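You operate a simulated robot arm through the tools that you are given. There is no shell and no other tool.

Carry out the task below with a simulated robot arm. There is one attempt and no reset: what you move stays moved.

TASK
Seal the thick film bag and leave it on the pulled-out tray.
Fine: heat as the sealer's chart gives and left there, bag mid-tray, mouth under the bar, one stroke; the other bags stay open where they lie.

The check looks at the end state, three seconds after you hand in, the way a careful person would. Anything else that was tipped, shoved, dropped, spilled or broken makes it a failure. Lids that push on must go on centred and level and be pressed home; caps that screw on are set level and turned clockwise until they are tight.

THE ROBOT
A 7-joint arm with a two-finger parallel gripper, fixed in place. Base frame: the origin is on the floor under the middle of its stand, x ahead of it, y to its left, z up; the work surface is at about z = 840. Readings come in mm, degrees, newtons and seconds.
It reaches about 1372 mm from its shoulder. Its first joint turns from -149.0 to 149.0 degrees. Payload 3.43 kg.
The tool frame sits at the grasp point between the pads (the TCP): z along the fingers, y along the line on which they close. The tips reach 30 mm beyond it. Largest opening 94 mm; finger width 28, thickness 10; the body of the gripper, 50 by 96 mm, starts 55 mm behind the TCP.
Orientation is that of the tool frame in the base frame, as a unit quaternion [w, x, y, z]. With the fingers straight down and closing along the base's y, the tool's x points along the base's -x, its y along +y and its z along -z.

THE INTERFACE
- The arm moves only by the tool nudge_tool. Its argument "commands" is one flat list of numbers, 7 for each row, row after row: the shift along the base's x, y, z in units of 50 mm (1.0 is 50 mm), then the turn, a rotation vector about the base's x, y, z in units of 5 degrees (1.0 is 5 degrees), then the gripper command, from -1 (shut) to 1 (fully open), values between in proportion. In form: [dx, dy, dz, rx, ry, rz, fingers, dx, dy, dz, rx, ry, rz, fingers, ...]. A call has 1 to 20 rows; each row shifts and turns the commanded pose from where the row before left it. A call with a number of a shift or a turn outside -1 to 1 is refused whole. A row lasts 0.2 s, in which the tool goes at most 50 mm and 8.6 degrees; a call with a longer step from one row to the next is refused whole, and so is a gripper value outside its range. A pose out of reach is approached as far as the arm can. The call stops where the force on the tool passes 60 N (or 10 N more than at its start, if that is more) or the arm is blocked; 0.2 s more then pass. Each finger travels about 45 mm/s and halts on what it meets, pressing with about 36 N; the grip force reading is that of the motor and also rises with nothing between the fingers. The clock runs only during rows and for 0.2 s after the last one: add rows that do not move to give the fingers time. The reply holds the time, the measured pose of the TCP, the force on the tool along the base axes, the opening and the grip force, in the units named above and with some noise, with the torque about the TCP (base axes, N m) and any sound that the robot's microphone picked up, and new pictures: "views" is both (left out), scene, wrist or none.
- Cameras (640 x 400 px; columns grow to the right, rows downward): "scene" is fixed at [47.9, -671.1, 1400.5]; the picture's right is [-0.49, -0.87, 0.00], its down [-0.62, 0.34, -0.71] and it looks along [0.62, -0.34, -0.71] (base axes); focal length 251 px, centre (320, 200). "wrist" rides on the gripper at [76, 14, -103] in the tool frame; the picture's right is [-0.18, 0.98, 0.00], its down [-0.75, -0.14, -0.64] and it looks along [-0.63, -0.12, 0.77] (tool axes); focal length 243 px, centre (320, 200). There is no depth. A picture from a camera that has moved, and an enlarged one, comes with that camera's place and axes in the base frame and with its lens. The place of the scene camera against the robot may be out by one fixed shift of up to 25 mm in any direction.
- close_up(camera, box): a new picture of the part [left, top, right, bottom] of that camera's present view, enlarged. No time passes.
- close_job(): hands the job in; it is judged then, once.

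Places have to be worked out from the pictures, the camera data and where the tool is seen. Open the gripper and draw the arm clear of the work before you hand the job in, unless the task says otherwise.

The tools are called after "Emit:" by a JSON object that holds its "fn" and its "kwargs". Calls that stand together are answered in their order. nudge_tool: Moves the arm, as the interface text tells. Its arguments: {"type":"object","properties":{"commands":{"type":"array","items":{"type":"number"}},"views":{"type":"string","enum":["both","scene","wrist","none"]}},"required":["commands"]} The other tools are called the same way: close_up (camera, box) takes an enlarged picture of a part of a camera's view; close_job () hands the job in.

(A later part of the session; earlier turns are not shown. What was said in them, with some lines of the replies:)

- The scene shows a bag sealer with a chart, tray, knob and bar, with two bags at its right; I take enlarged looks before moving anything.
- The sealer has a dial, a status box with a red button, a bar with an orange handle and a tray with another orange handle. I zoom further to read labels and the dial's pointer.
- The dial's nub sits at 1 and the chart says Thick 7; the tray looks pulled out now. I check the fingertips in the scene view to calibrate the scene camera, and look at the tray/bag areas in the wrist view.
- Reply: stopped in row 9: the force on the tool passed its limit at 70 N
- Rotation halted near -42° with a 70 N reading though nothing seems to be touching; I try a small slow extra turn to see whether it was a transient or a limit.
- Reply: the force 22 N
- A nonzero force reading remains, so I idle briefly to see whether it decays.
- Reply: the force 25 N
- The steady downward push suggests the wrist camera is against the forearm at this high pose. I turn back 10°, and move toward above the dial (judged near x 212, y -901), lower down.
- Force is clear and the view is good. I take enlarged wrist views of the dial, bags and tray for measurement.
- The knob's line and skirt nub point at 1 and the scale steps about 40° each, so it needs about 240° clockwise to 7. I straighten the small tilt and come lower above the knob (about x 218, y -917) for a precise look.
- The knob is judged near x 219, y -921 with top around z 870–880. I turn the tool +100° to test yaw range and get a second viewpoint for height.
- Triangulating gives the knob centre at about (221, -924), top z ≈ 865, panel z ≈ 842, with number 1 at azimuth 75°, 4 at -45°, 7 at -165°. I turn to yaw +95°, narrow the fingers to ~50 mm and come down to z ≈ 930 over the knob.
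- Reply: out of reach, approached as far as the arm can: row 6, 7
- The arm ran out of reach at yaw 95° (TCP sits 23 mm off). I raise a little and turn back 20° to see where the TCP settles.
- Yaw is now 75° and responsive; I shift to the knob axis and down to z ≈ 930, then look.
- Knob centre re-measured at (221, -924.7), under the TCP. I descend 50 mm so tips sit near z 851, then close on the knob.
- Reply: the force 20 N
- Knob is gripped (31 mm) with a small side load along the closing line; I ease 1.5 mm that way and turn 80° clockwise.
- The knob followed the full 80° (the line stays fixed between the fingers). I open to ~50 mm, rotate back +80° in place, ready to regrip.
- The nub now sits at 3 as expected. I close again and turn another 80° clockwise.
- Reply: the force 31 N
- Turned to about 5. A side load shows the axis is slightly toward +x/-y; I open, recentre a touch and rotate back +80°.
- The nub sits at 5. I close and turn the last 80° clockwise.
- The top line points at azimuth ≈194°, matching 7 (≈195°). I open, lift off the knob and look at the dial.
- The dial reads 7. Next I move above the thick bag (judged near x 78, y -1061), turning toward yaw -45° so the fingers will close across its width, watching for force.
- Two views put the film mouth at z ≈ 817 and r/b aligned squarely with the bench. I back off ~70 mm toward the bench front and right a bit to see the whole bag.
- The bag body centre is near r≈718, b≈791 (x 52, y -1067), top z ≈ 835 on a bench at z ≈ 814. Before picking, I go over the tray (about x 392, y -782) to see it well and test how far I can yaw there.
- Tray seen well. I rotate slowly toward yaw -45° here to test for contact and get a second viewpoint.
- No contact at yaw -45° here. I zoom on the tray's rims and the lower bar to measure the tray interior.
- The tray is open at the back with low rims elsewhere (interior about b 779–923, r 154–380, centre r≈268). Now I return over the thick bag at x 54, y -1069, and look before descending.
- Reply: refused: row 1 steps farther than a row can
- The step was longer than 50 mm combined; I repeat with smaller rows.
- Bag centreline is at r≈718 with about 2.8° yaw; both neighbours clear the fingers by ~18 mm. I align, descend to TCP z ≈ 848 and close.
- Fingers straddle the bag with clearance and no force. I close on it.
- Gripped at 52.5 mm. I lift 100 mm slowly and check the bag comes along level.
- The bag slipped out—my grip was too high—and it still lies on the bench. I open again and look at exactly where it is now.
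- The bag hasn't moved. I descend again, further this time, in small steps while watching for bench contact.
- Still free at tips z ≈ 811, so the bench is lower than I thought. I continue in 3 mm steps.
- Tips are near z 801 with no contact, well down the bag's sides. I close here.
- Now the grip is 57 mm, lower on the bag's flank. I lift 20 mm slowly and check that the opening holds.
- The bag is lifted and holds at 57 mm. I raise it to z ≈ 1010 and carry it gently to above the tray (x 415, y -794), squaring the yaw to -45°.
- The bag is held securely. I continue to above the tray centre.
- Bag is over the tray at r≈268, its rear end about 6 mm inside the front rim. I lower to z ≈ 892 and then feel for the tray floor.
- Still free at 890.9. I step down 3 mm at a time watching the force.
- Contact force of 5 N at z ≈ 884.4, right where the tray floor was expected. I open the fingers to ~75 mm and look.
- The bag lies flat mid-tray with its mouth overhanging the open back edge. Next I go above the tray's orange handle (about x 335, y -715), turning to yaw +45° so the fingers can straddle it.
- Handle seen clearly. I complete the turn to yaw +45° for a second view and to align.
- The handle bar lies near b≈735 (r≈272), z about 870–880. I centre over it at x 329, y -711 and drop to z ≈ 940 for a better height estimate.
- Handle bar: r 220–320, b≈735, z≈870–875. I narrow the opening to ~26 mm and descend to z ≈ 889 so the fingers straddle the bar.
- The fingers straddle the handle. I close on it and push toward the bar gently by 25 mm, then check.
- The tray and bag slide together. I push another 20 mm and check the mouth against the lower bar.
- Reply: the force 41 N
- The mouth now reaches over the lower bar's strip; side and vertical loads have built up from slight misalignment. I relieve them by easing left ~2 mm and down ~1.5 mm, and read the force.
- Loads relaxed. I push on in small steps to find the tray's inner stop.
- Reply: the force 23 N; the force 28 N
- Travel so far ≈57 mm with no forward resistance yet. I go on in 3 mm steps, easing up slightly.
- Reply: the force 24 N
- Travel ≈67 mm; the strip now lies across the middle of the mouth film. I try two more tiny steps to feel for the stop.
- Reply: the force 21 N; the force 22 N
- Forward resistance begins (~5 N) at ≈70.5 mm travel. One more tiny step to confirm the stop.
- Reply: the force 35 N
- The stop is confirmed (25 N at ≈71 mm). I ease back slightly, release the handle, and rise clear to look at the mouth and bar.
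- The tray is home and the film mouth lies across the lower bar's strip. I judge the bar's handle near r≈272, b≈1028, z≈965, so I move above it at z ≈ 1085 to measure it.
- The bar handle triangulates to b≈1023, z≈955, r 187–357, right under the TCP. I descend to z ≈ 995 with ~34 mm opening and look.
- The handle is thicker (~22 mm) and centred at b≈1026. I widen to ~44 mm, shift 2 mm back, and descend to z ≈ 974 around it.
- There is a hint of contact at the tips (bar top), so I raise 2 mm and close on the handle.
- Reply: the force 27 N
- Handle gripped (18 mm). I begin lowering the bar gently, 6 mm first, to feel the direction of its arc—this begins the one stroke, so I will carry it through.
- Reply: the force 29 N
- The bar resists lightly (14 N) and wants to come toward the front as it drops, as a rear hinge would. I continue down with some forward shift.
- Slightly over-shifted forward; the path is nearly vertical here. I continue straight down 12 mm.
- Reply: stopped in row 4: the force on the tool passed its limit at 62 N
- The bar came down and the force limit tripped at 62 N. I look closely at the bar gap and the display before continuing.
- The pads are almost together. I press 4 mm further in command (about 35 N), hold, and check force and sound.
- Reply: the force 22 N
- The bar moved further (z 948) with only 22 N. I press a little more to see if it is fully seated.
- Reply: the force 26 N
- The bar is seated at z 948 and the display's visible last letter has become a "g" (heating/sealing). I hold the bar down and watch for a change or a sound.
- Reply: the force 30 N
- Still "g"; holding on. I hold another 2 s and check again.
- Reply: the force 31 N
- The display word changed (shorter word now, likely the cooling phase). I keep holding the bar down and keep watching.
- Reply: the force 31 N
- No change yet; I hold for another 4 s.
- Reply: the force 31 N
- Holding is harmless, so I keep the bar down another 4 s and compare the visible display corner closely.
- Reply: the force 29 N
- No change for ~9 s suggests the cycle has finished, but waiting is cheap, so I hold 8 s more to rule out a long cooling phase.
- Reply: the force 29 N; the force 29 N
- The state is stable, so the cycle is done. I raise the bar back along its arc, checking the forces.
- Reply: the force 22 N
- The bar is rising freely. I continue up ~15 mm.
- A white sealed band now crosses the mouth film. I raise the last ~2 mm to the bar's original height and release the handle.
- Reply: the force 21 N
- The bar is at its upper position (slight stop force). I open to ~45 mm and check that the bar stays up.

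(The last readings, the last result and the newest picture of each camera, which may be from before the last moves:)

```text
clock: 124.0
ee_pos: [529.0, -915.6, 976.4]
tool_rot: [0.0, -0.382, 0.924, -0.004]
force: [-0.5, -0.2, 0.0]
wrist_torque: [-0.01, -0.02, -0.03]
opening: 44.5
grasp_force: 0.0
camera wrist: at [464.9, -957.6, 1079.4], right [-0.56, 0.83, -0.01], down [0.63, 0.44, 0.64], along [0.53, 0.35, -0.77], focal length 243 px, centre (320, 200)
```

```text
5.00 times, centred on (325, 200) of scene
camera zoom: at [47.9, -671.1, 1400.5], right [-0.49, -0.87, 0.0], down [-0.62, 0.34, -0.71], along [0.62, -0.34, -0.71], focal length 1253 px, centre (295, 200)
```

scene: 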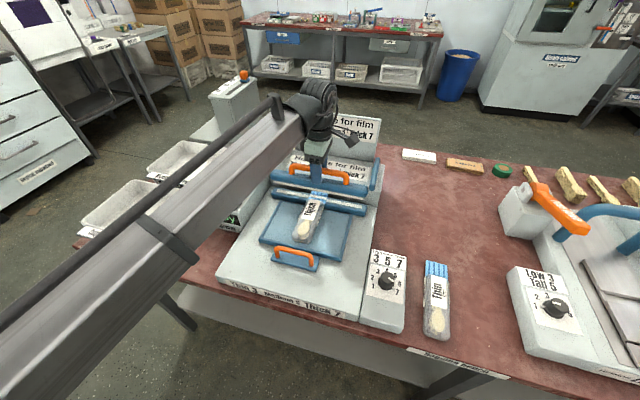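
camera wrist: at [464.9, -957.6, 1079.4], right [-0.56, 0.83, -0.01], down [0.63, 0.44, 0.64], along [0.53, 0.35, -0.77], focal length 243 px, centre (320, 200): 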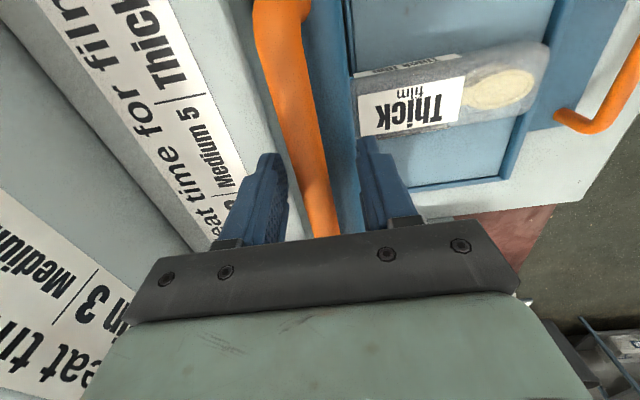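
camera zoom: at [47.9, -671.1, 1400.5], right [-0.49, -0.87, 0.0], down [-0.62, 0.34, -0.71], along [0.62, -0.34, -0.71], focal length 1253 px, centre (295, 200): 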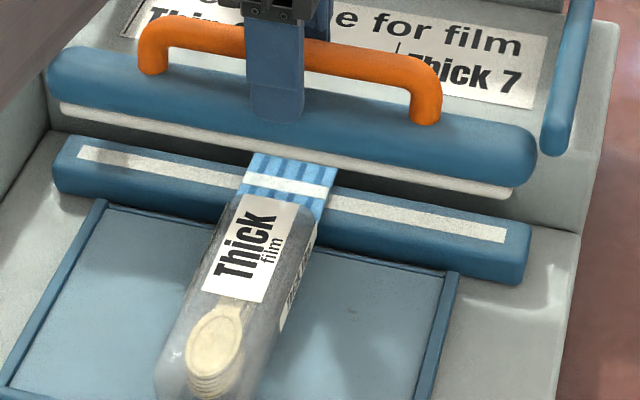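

The bar stays up. I lift straight up, correct a slight tilt, and check the display and seal once the arm clears.

Emit:
{"fn": "nudge_tool", "kwargs": {"commands": [0, 0, 0.3, 0, 0, 0, -0.06, 0, 0, 0.6, 0, 0, 0, -0.06, 0, 0, 0.7, 0.1, 0.04, 0, -0.06, 0, 0, 0.6, 0, 0, 0, -0.06, -0.5, 0.5, 0, 0, 0, 0, -0.2, -0.5, 0.5, 0, 0, 0, 0, -0.44, -0.5, 0.5, 0, 0, 0, 0, -0.44, -0.5, 0.5, -0.2, 0, 0, 0, -0.44, -0.5, 0.5, -0.4, 0, 0, 0, -0.44, -0.5, 0.55, -0.4, 0, 0, 0, -0.44, 0, 0, 0, 0, 0, 0, -0.44], "views": "both"}}

Emit:
{"fn": "close_up", "kwargs": {"camera": "scene", "box": [195, 140, 395, 280]}}

Emit:
{"fn": "close_up", "kwargs": {"camera": "wrist", "box": [80, 0, 400, 240]}}

```text
clock: 126.4
ee_pos: [377.8, -762.8, 1034.3]
tool_rot: [0.0, -0.382, 0.924, -0.001]
force: [0.0, 0.3, -0.3]
wrist_torque: [0.03, 0.0, 0.0]
opening: 26.3
grasp_force: 0.1
camera wrist: at [314.5, -806.2, 1138.2], right [-0.56, 0.83, 0.0], down [0.63, 0.43, 0.64], along [0.53, 0.36, -0.77], focal length 243 px, centre (320, 200)
```

scene: 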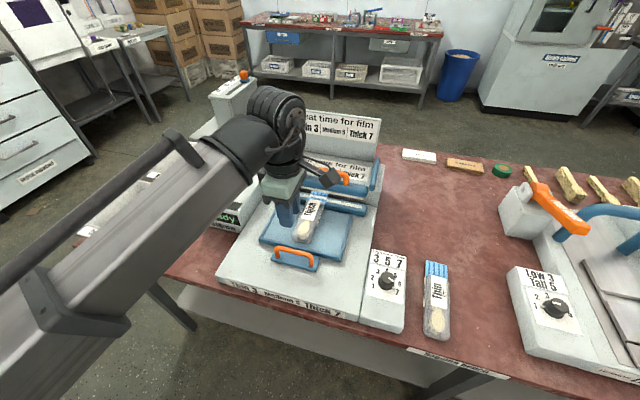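
wrist: 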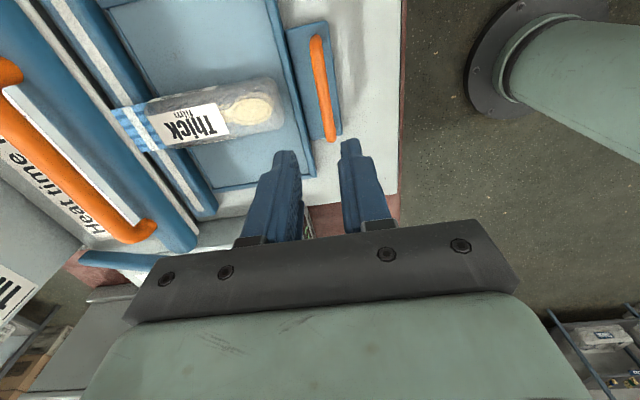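

```text
2.86 times, centred on (295, 210) of scene
camera zoom: at [47.9, -671.1, 1400.5], right [-0.49, -0.87, 0.0], down [-0.62, 0.34, -0.71], along [0.62, -0.34, -0.71], focal length 716 px, centre (391, 171)
```

zoom: 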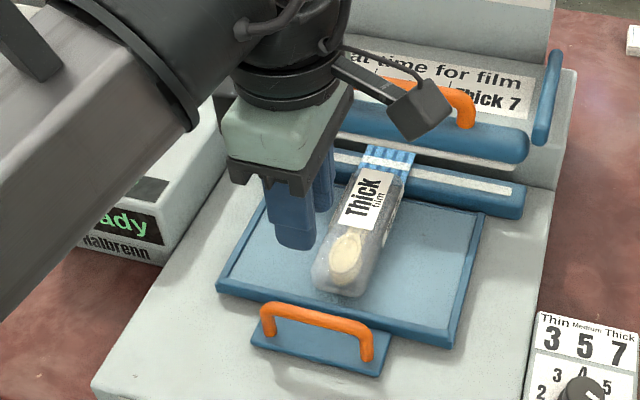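

```text
1.67 times, centred on (240, 120) of wrist
camera zoom: at [314.5, -806.2, 1138.2], right [-0.56, 0.83, 0.0], down [0.63, 0.43, 0.64], along [0.53, 0.36, -0.77], focal length 404 px, centre (453, 333)
```

zoom: 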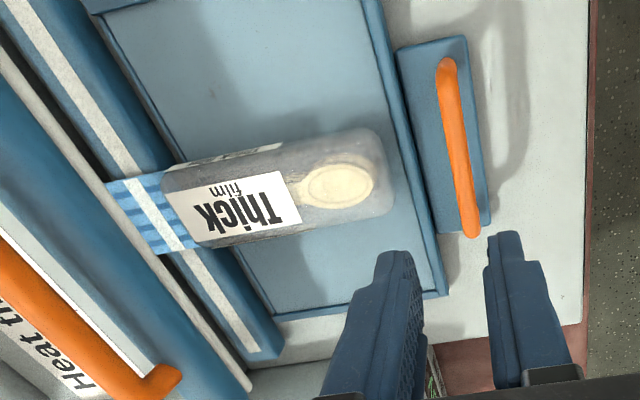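

The display reads Ready again and the seal line is visible. I descend over the tray handle (b≈804) with a 32 mm opening to pull the tray back out.

Emit:
{"fn": "nudge_tool", "kwargs": {"commands": [-0.028, 0.028, -0.6, 0, 0, 0, -0.32, 0, 0, -0.7, 0, 0, 0, -0.32, 0, 0, -0.6, 0, 0, 0, -0.32, 0, 0, 0, 0, 0, 0, -0.32], "views": "wrist"}}

Emit:
{"fn": "close_up", "kwargs": {"camera": "wrist", "box": [200, 0, 440, 220]}}

```text
clock: 127.4
ee_pos: [377.3, -760.6, 940.9]
tool_rot: [0.001, -0.382, 0.924, -0.001]
force: [0.3, 0.0, 0.5]
wrist_torque: [-0.01, 0.01, -0.03]
opening: 32.2
grasp_force: 0.1
camera wrist: at [314.6, -803.0, 1043.7], right [-0.56, 0.83, 0.0], down [0.63, 0.43, 0.64], along [0.53, 0.36, -0.77], focal length 243 px, centre (320, 200)
```

wrist: 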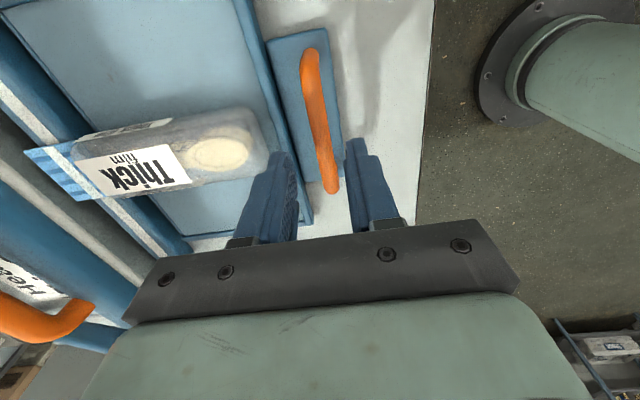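

```text
1.82 times, centred on (320, 110) of wrist
camera zoom: at [314.6, -803.0, 1043.7], right [-0.56, 0.83, 0.0], down [0.63, 0.43, 0.64], along [0.53, 0.36, -0.77], focal length 441 px, centre (320, 364)
```

zoom: 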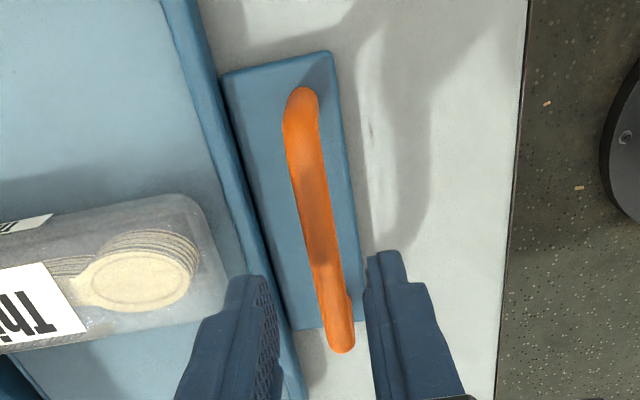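

Handle is ~2 mm toward the front of the TCP; I correct and descend to z ≈ 889.

Emit:
{"fn": "nudge_tool", "kwargs": {"commands": [-0.03, 0.03, -0.3, 0, 0, 0, -0.32, 0, 0, -0.4, 0, 0, 0, -0.32, 0, 0, -0.33, 0, 0, 0, -0.32, 0, 0, 0, 0, 0, 0, -0.32], "views": "both"}}

Emit:
{"fn": "close_up", "kwargs": {"camera": "wrist", "box": [200, 30, 440, 250]}}

```text
clock: 128.4
ee_pos: [376.5, -757.4, 889.2]
tool_rot: [0.0, -0.382, 0.924, 0.0]
force: [-0.7, 0.4, 0.4]
wrist_torque: [0.0, 0.0, -0.05]
opening: 32.0
grasp_force: 0.0
camera wrist: at [313.6, -802.4, 992.1], right [-0.56, 0.83, 0.0], down [0.63, 0.43, 0.64], along [0.53, 0.36, -0.77], focal length 243 px, centre (320, 200)
```

scene: 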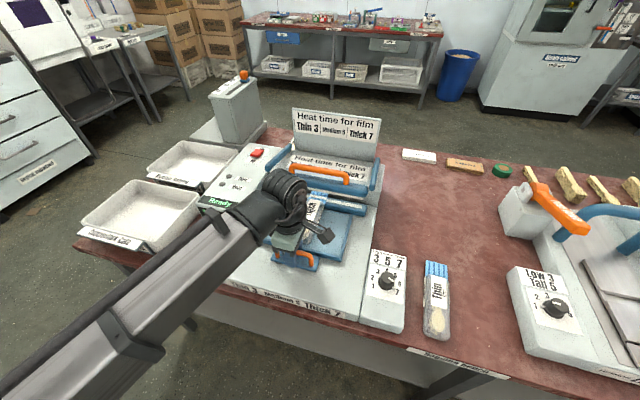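
wrist: 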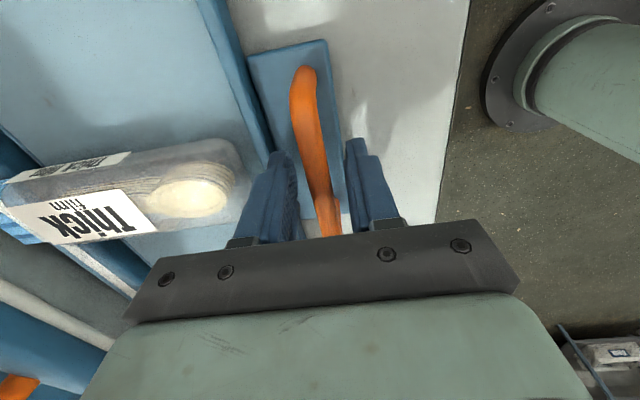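

```text
1.82 times, centred on (320, 140) of wrist
camera zoom: at [313.6, -802.4, 992.1], right [-0.56, 0.83, 0.0], down [0.63, 0.43, 0.64], along [0.53, 0.36, -0.77], focal length 441 px, centre (320, 309)
```

zoom: 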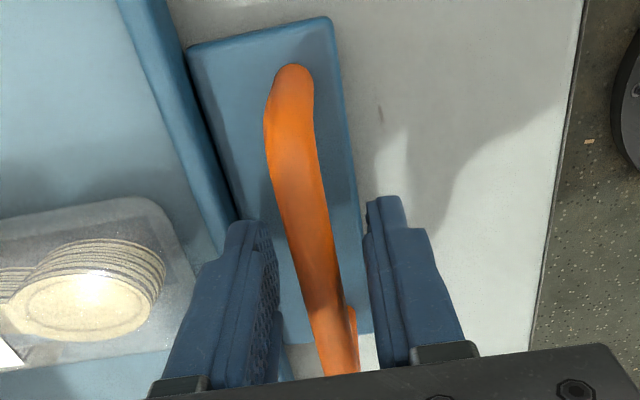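

The handle is between the fingers. I grip it and pull the tray out about 45 mm gently.

Emit:
{"fn": "nudge_tool", "kwargs": {"commands": [0, 0, 0, 0, 0, 0, -1, 0, 0, 0, 0, 0, 0, -1, 0, 0, 0, 0, 0, 0, -1, -0.04, 0.04, 0, 0, 0, 0, -1, -0.06, 0.06, 0, 0, 0, 0, -1, -0.07, 0.07, 0, 0, 0, 0, -1, -0.08, 0.08, 0, 0, 0, 0, -1, -0.08, 0.08, 0, 0, 0, 0, -1, -0.08, 0.08, 0, 0, 0, 0, -1, -0.08, 0.08, 0, 0, 0, 0, -1, -0.07, 0.07, 0, 0, 0, 0, -1, -0.05, 0.05, 0, 0, 0, 0, -1, 0, 0, 0, 0, 0, 0, -1], "views": "both"}}

```text
clock: 131.2
ee_pos: [346.1, -728.3, 889.2]
tool_rot: [0.001, -0.382, 0.924, 0.0]
force: [10.7, 11.0, -1.7]
wrist_torque: [-0.12, 0.09, 0.11]
opening: 16.3
grasp_force: 45.1
camera wrist: at [282.6, -771.6, 992.2], right [-0.56, 0.83, 0.0], down [0.63, 0.43, 0.64], along [0.53, 0.36, -0.77], focal length 243 px, centre (320, 200)
```

scene: 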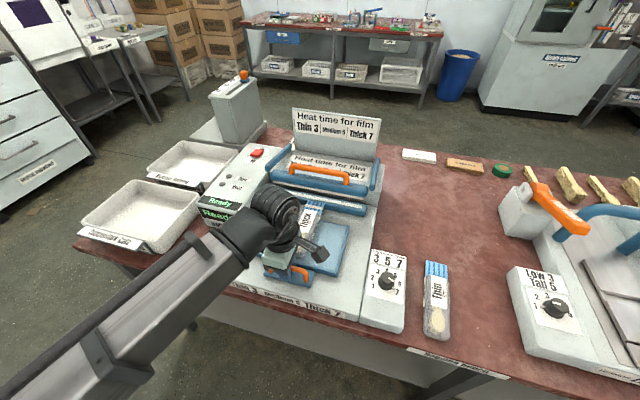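
wrist: 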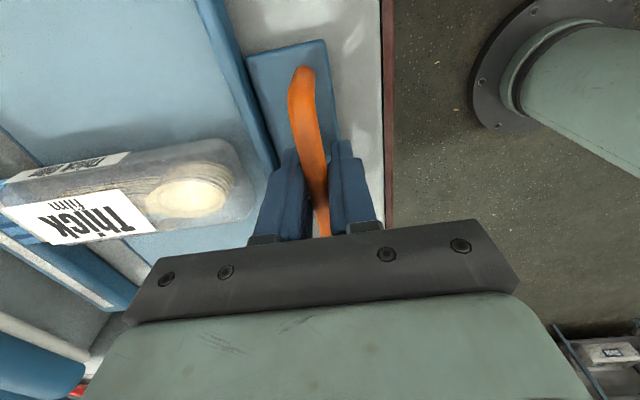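

Tray and bag come out together. I pull the remaining ~22 mm and then feel for the outer stop.

Emit:
{"fn": "nudge_tool", "kwargs": {"commands": [-0.05, 0.07, 0, 0, 0, 0, -1, -0.06, 0.07, 0, 0, 0, 0, -1, -0.06, 0.06, 0, 0, 0, 0, -1, -0.06, 0.06, 0, 0, 0, 0, -1, -0.04, 0.04, 0, 0, 0, 0, -1, 0, 0, 0, 0, 0, 0, -1], "views": "none"}}

Emit:
{"fn": "nudge_tool", "kwargs": {"commands": [-0.04, 0.04, 0, 0, 0, 0, -1, 0, 0, 0, 0, 0, 0, -1], "views": "none"}}

```text
clock: 132.6
ee_pos: [332.5, -713.7, 889.4]
tool_rot: [0.0, -0.382, 0.924, -0.001]
force: [7.1, 6.4, -3.1]
wrist_torque: [0.37, -0.39, 0.16]
opening: 15.9
grasp_force: 44.3
```

```text
clock: 133.2
ee_pos: [330.9, -712.2, 888.6]
tool_rot: [0.0, -0.382, 0.924, -0.001]
force: [9.6, 8.5, 3.6]
wrist_torque: [-0.11, 0.11, 0.12]
opening: 16.3
grasp_force: 45.1
```

At b ≈ 737.6, still free. Two more small pulls to reach the original pulled-out position.

Emit:
{"fn": "nudge_tool", "kwargs": {"commands": [-0.03, 0.03, 0, 0, 0, 0, -1, 0, 0, 0, 0, 0, 0, -1], "views": "none"}}

Emit:
{"fn": "nudge_tool", "kwargs": {"commands": [-0.03, 0.03, 0, 0, 0, 0, -1, 0, 0, 0, 0, 0, 0, -1], "views": "none"}}

```text
clock: 133.8
ee_pos: [329.5, -710.6, 889.5]
tool_rot: [0.001, -0.382, 0.924, -0.002]
force: [15.1, 1.2, 5.0]
wrist_torque: [0.03, -0.08, 0.13]
opening: 16.0
grasp_force: 45.1
```

```text
clock: 134.4
ee_pos: [328.5, -710.7, 888.9]
tool_rot: [0.0, -0.382, 0.924, -0.003]
force: [26.5, -22.7, 8.9]
wrist_torque: [0.59, -0.39, 0.13]
opening: 16.2
grasp_force: 45.3
```

The outer stop is reached (35 N at b ≈ 735). I ease off, open the fingers and rise clear.

Emit:
{"fn": "nudge_tool", "kwargs": {"commands": [0.03, -0.03, 0, 0, 0, 0, -1, 0, 0, 0, 0, 0, 0, -0.4, 0, 0, 0, 0, 0, 0, -0.32, 0, 0, 0, 0, 0, 0, -0.32, 0, 0, 0.3, 0, 0, 0, -0.32, 0, 0, 0.6, 0, 0, 0, -0.32, 0, 0, 0.8, 0, 0, 0, -0.32, 0, 0, 0.8, 0, 0, 0, 0, 0, 0, 0.8, 0, 0, 0, 0.5, 0, 0, 0, 0, 0, 0, 1], "views": "both"}}

Emit:
{"fn": "close_up", "kwargs": {"camera": "scene", "box": [195, 140, 395, 320]}}

Emit:
{"fn": "close_up", "kwargs": {"camera": "wrist", "box": [0, 0, 360, 260]}}

```text
clock: 136.6
ee_pos: [330.0, -710.0, 1054.6]
tool_rot: [0.001, -0.382, 0.924, 0.001]
force: [0.2, 0.4, -0.8]
wrist_torque: [0.0, 0.0, -0.01]
opening: 94.4
grasp_force: 0.0
camera wrist: at [265.9, -753.7, 1158.0], right [-0.56, 0.83, 0.0], down [0.63, 0.43, 0.64], along [0.53, 0.36, -0.77], focal length 243 px, centre (320, 200)
```

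scene: 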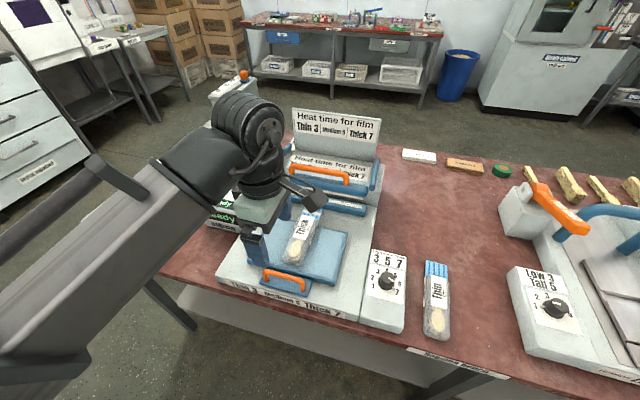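
wrist: 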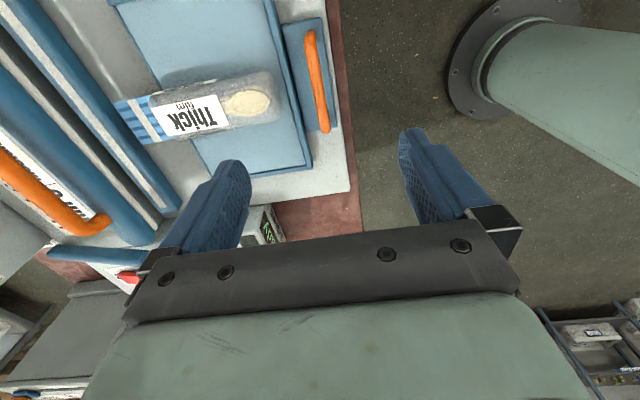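

```text
2.22 times, centred on (295, 230) of scene
camera zoom: at [47.9, -671.1, 1400.5], right [-0.49, -0.87, 0.0], down [-0.62, 0.34, -0.71], along [0.62, -0.34, -0.71], focal length 557 px, centre (376, 133)
```

zoom: 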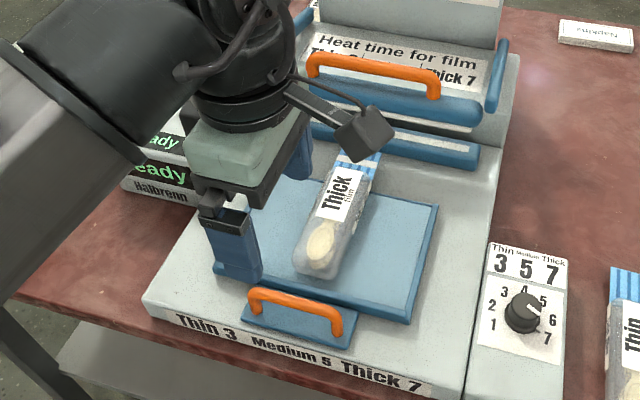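

```text
1.54 times, centred on (180, 130) of wrist
camera zoom: at [265.9, -753.7, 1158.0], right [-0.56, 0.83, 0.0], down [0.63, 0.43, 0.64], along [0.53, 0.36, -0.77], focal length 373 px, centre (535, 308)
```

zoom: 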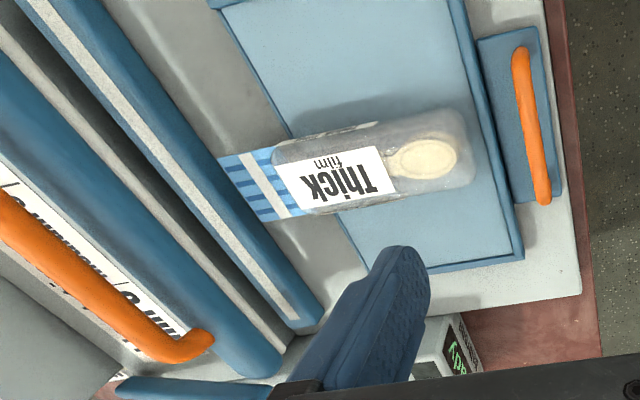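

The bag lies sealed on the pulled-out tray. I raise the arm well clear and inspect the dial, display and other bag.

Emit:
{"fn": "nudge_tool", "kwargs": {"commands": [0, 0, 0.6, 0, 0, 0, 1, 0, 0, 0.7, 0, 0, 0, 1, 0.2, 0.5, 0.6, 0, 0, 0, 1, 0.2, 0.6, 0.4, 0, 0, 0, 1, 0.2, 0.6, 0, 0, 0, 0, 1, 0.2, 0.6, 0, 0, 0, 0, 1, 0, 0, 0, 0, 0, 0, 1], "views": "both"}}

Emit:
{"fn": "close_up", "kwargs": {"camera": "scene", "box": [365, 245, 415, 310]}}

Emit:
{"fn": "close_up", "kwargs": {"camera": "scene", "box": [195, 130, 395, 320]}}

Emit:
{"fn": "close_up", "kwargs": {"camera": "scene", "box": [360, 140, 640, 380]}}

```text
clock: 138.2
ee_pos: [374.7, -611.0, 1134.0]
tool_rot: [0.002, -0.381, 0.924, -0.006]
force: [0.6, -0.9, 0.8]
wrist_torque: [0.02, 0.01, 0.01]
opening: 94.0
grasp_force: 0.0
out of reach, approached as far as the arm can: row 4, 5, 6
camera wrist: at [310.8, -653.7, 1237.5], right [-0.56, 0.83, -0.01], down [0.63, 0.44, 0.64], along [0.54, 0.35, -0.77], focal length 243 px, centre (320, 200)
```

scene: 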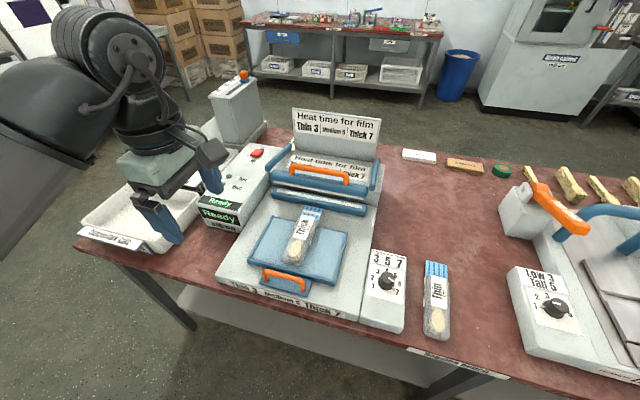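
wrist: 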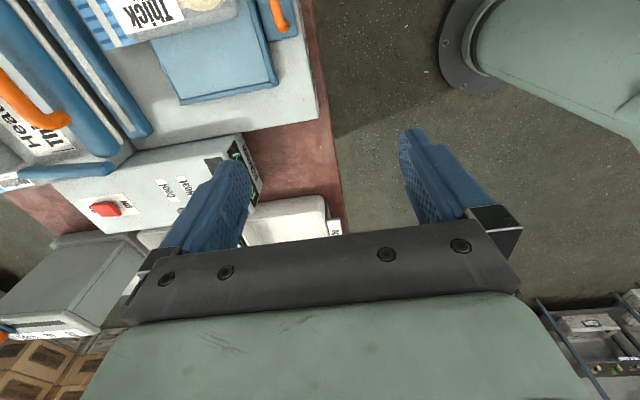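

```text
6.15 times, centred on (390, 278) of scene
camera zoom: at [47.9, -671.1, 1400.5], right [-0.49, -0.87, 0.0], down [-0.62, 0.34, -0.71], along [0.62, -0.34, -0.71], focal length 1543 px, centre (-111, -277)
```

zoom: 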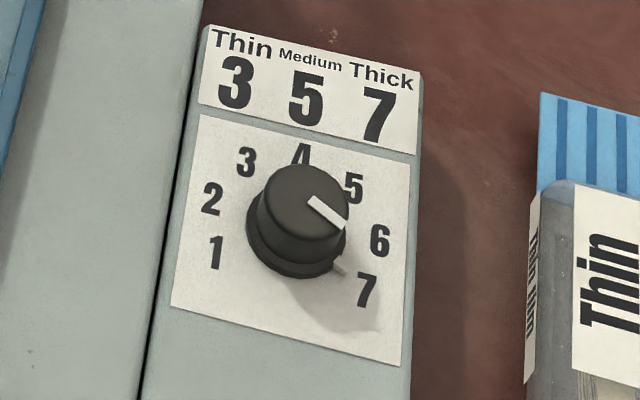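

```text
2.11 times, centred on (295, 225) of scene
camera zoom: at [47.9, -671.1, 1400.5], right [-0.49, -0.87, 0.0], down [-0.62, 0.34, -0.71], along [0.62, -0.34, -0.71], focal length 528 px, centre (373, 147)
```

zoom: 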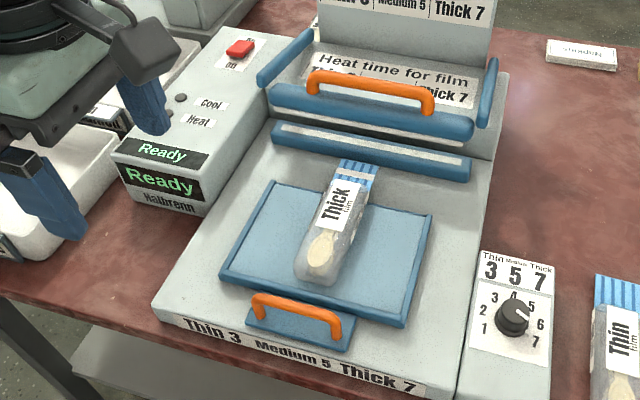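

```text
1.67 times, centred on (500, 260) of scene
camera zoom: at [47.9, -671.1, 1400.5], right [-0.49, -0.87, 0.0], down [-0.62, 0.34, -0.71], along [0.62, -0.34, -0.71], focal length 418 px, centre (20, 100)
```

zoom: 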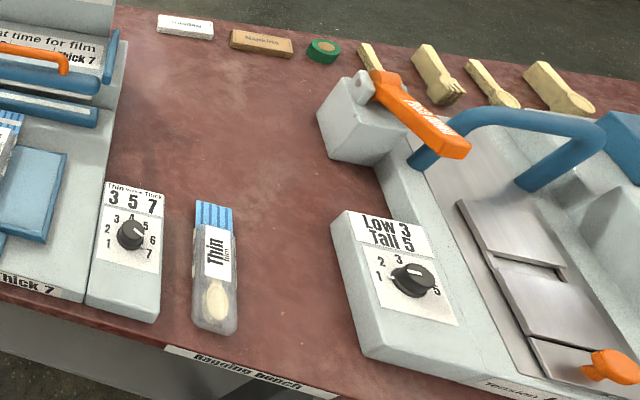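

Everything checks: dial at 7, display Ready, bar up, tray pulled out with the sealed thick bag mid-tray, thin bag and other items untouched, gripper open and clear. I hand the job in.

Emit:
{"fn": "close_job", "kwargs": {}}

```text
The job is handed in.
```

The thick film bag is sealed and lies in the middle of the pulled-out tray. I handed the job in; no verdict has come back yet.

- **Heat:** I turned the dial from 1 to 7, as the chart gives for thick film, and left it there.
- **Seal:** With the tray pushed in to its stop, the bag's mouth lay across the sealing strip. I brought the bar down once and held it about 22 seconds, then raised it to its upper position. A white sealed band is visible across the mouth. The arm hid most of the status display during the hold, so I judged the end of the cycle from the bit I could see. It reads "Ready" now.
- **Tray:** It is pulled out to its outer stop, and the bag came out with it, still square on the tray.
- **Everything else:** The thin film bag and the strapping machine look untouched. The gripper is open and clear of the work.

Two things went less than cleanly. My first grip on the bag was too high and it slipped out, but it stayed where it was on the bench. As the bar was coming down, the arm stopped for a moment at its 60 N force limit; I then pressed on until the bar was fully closed, in the same stroke.
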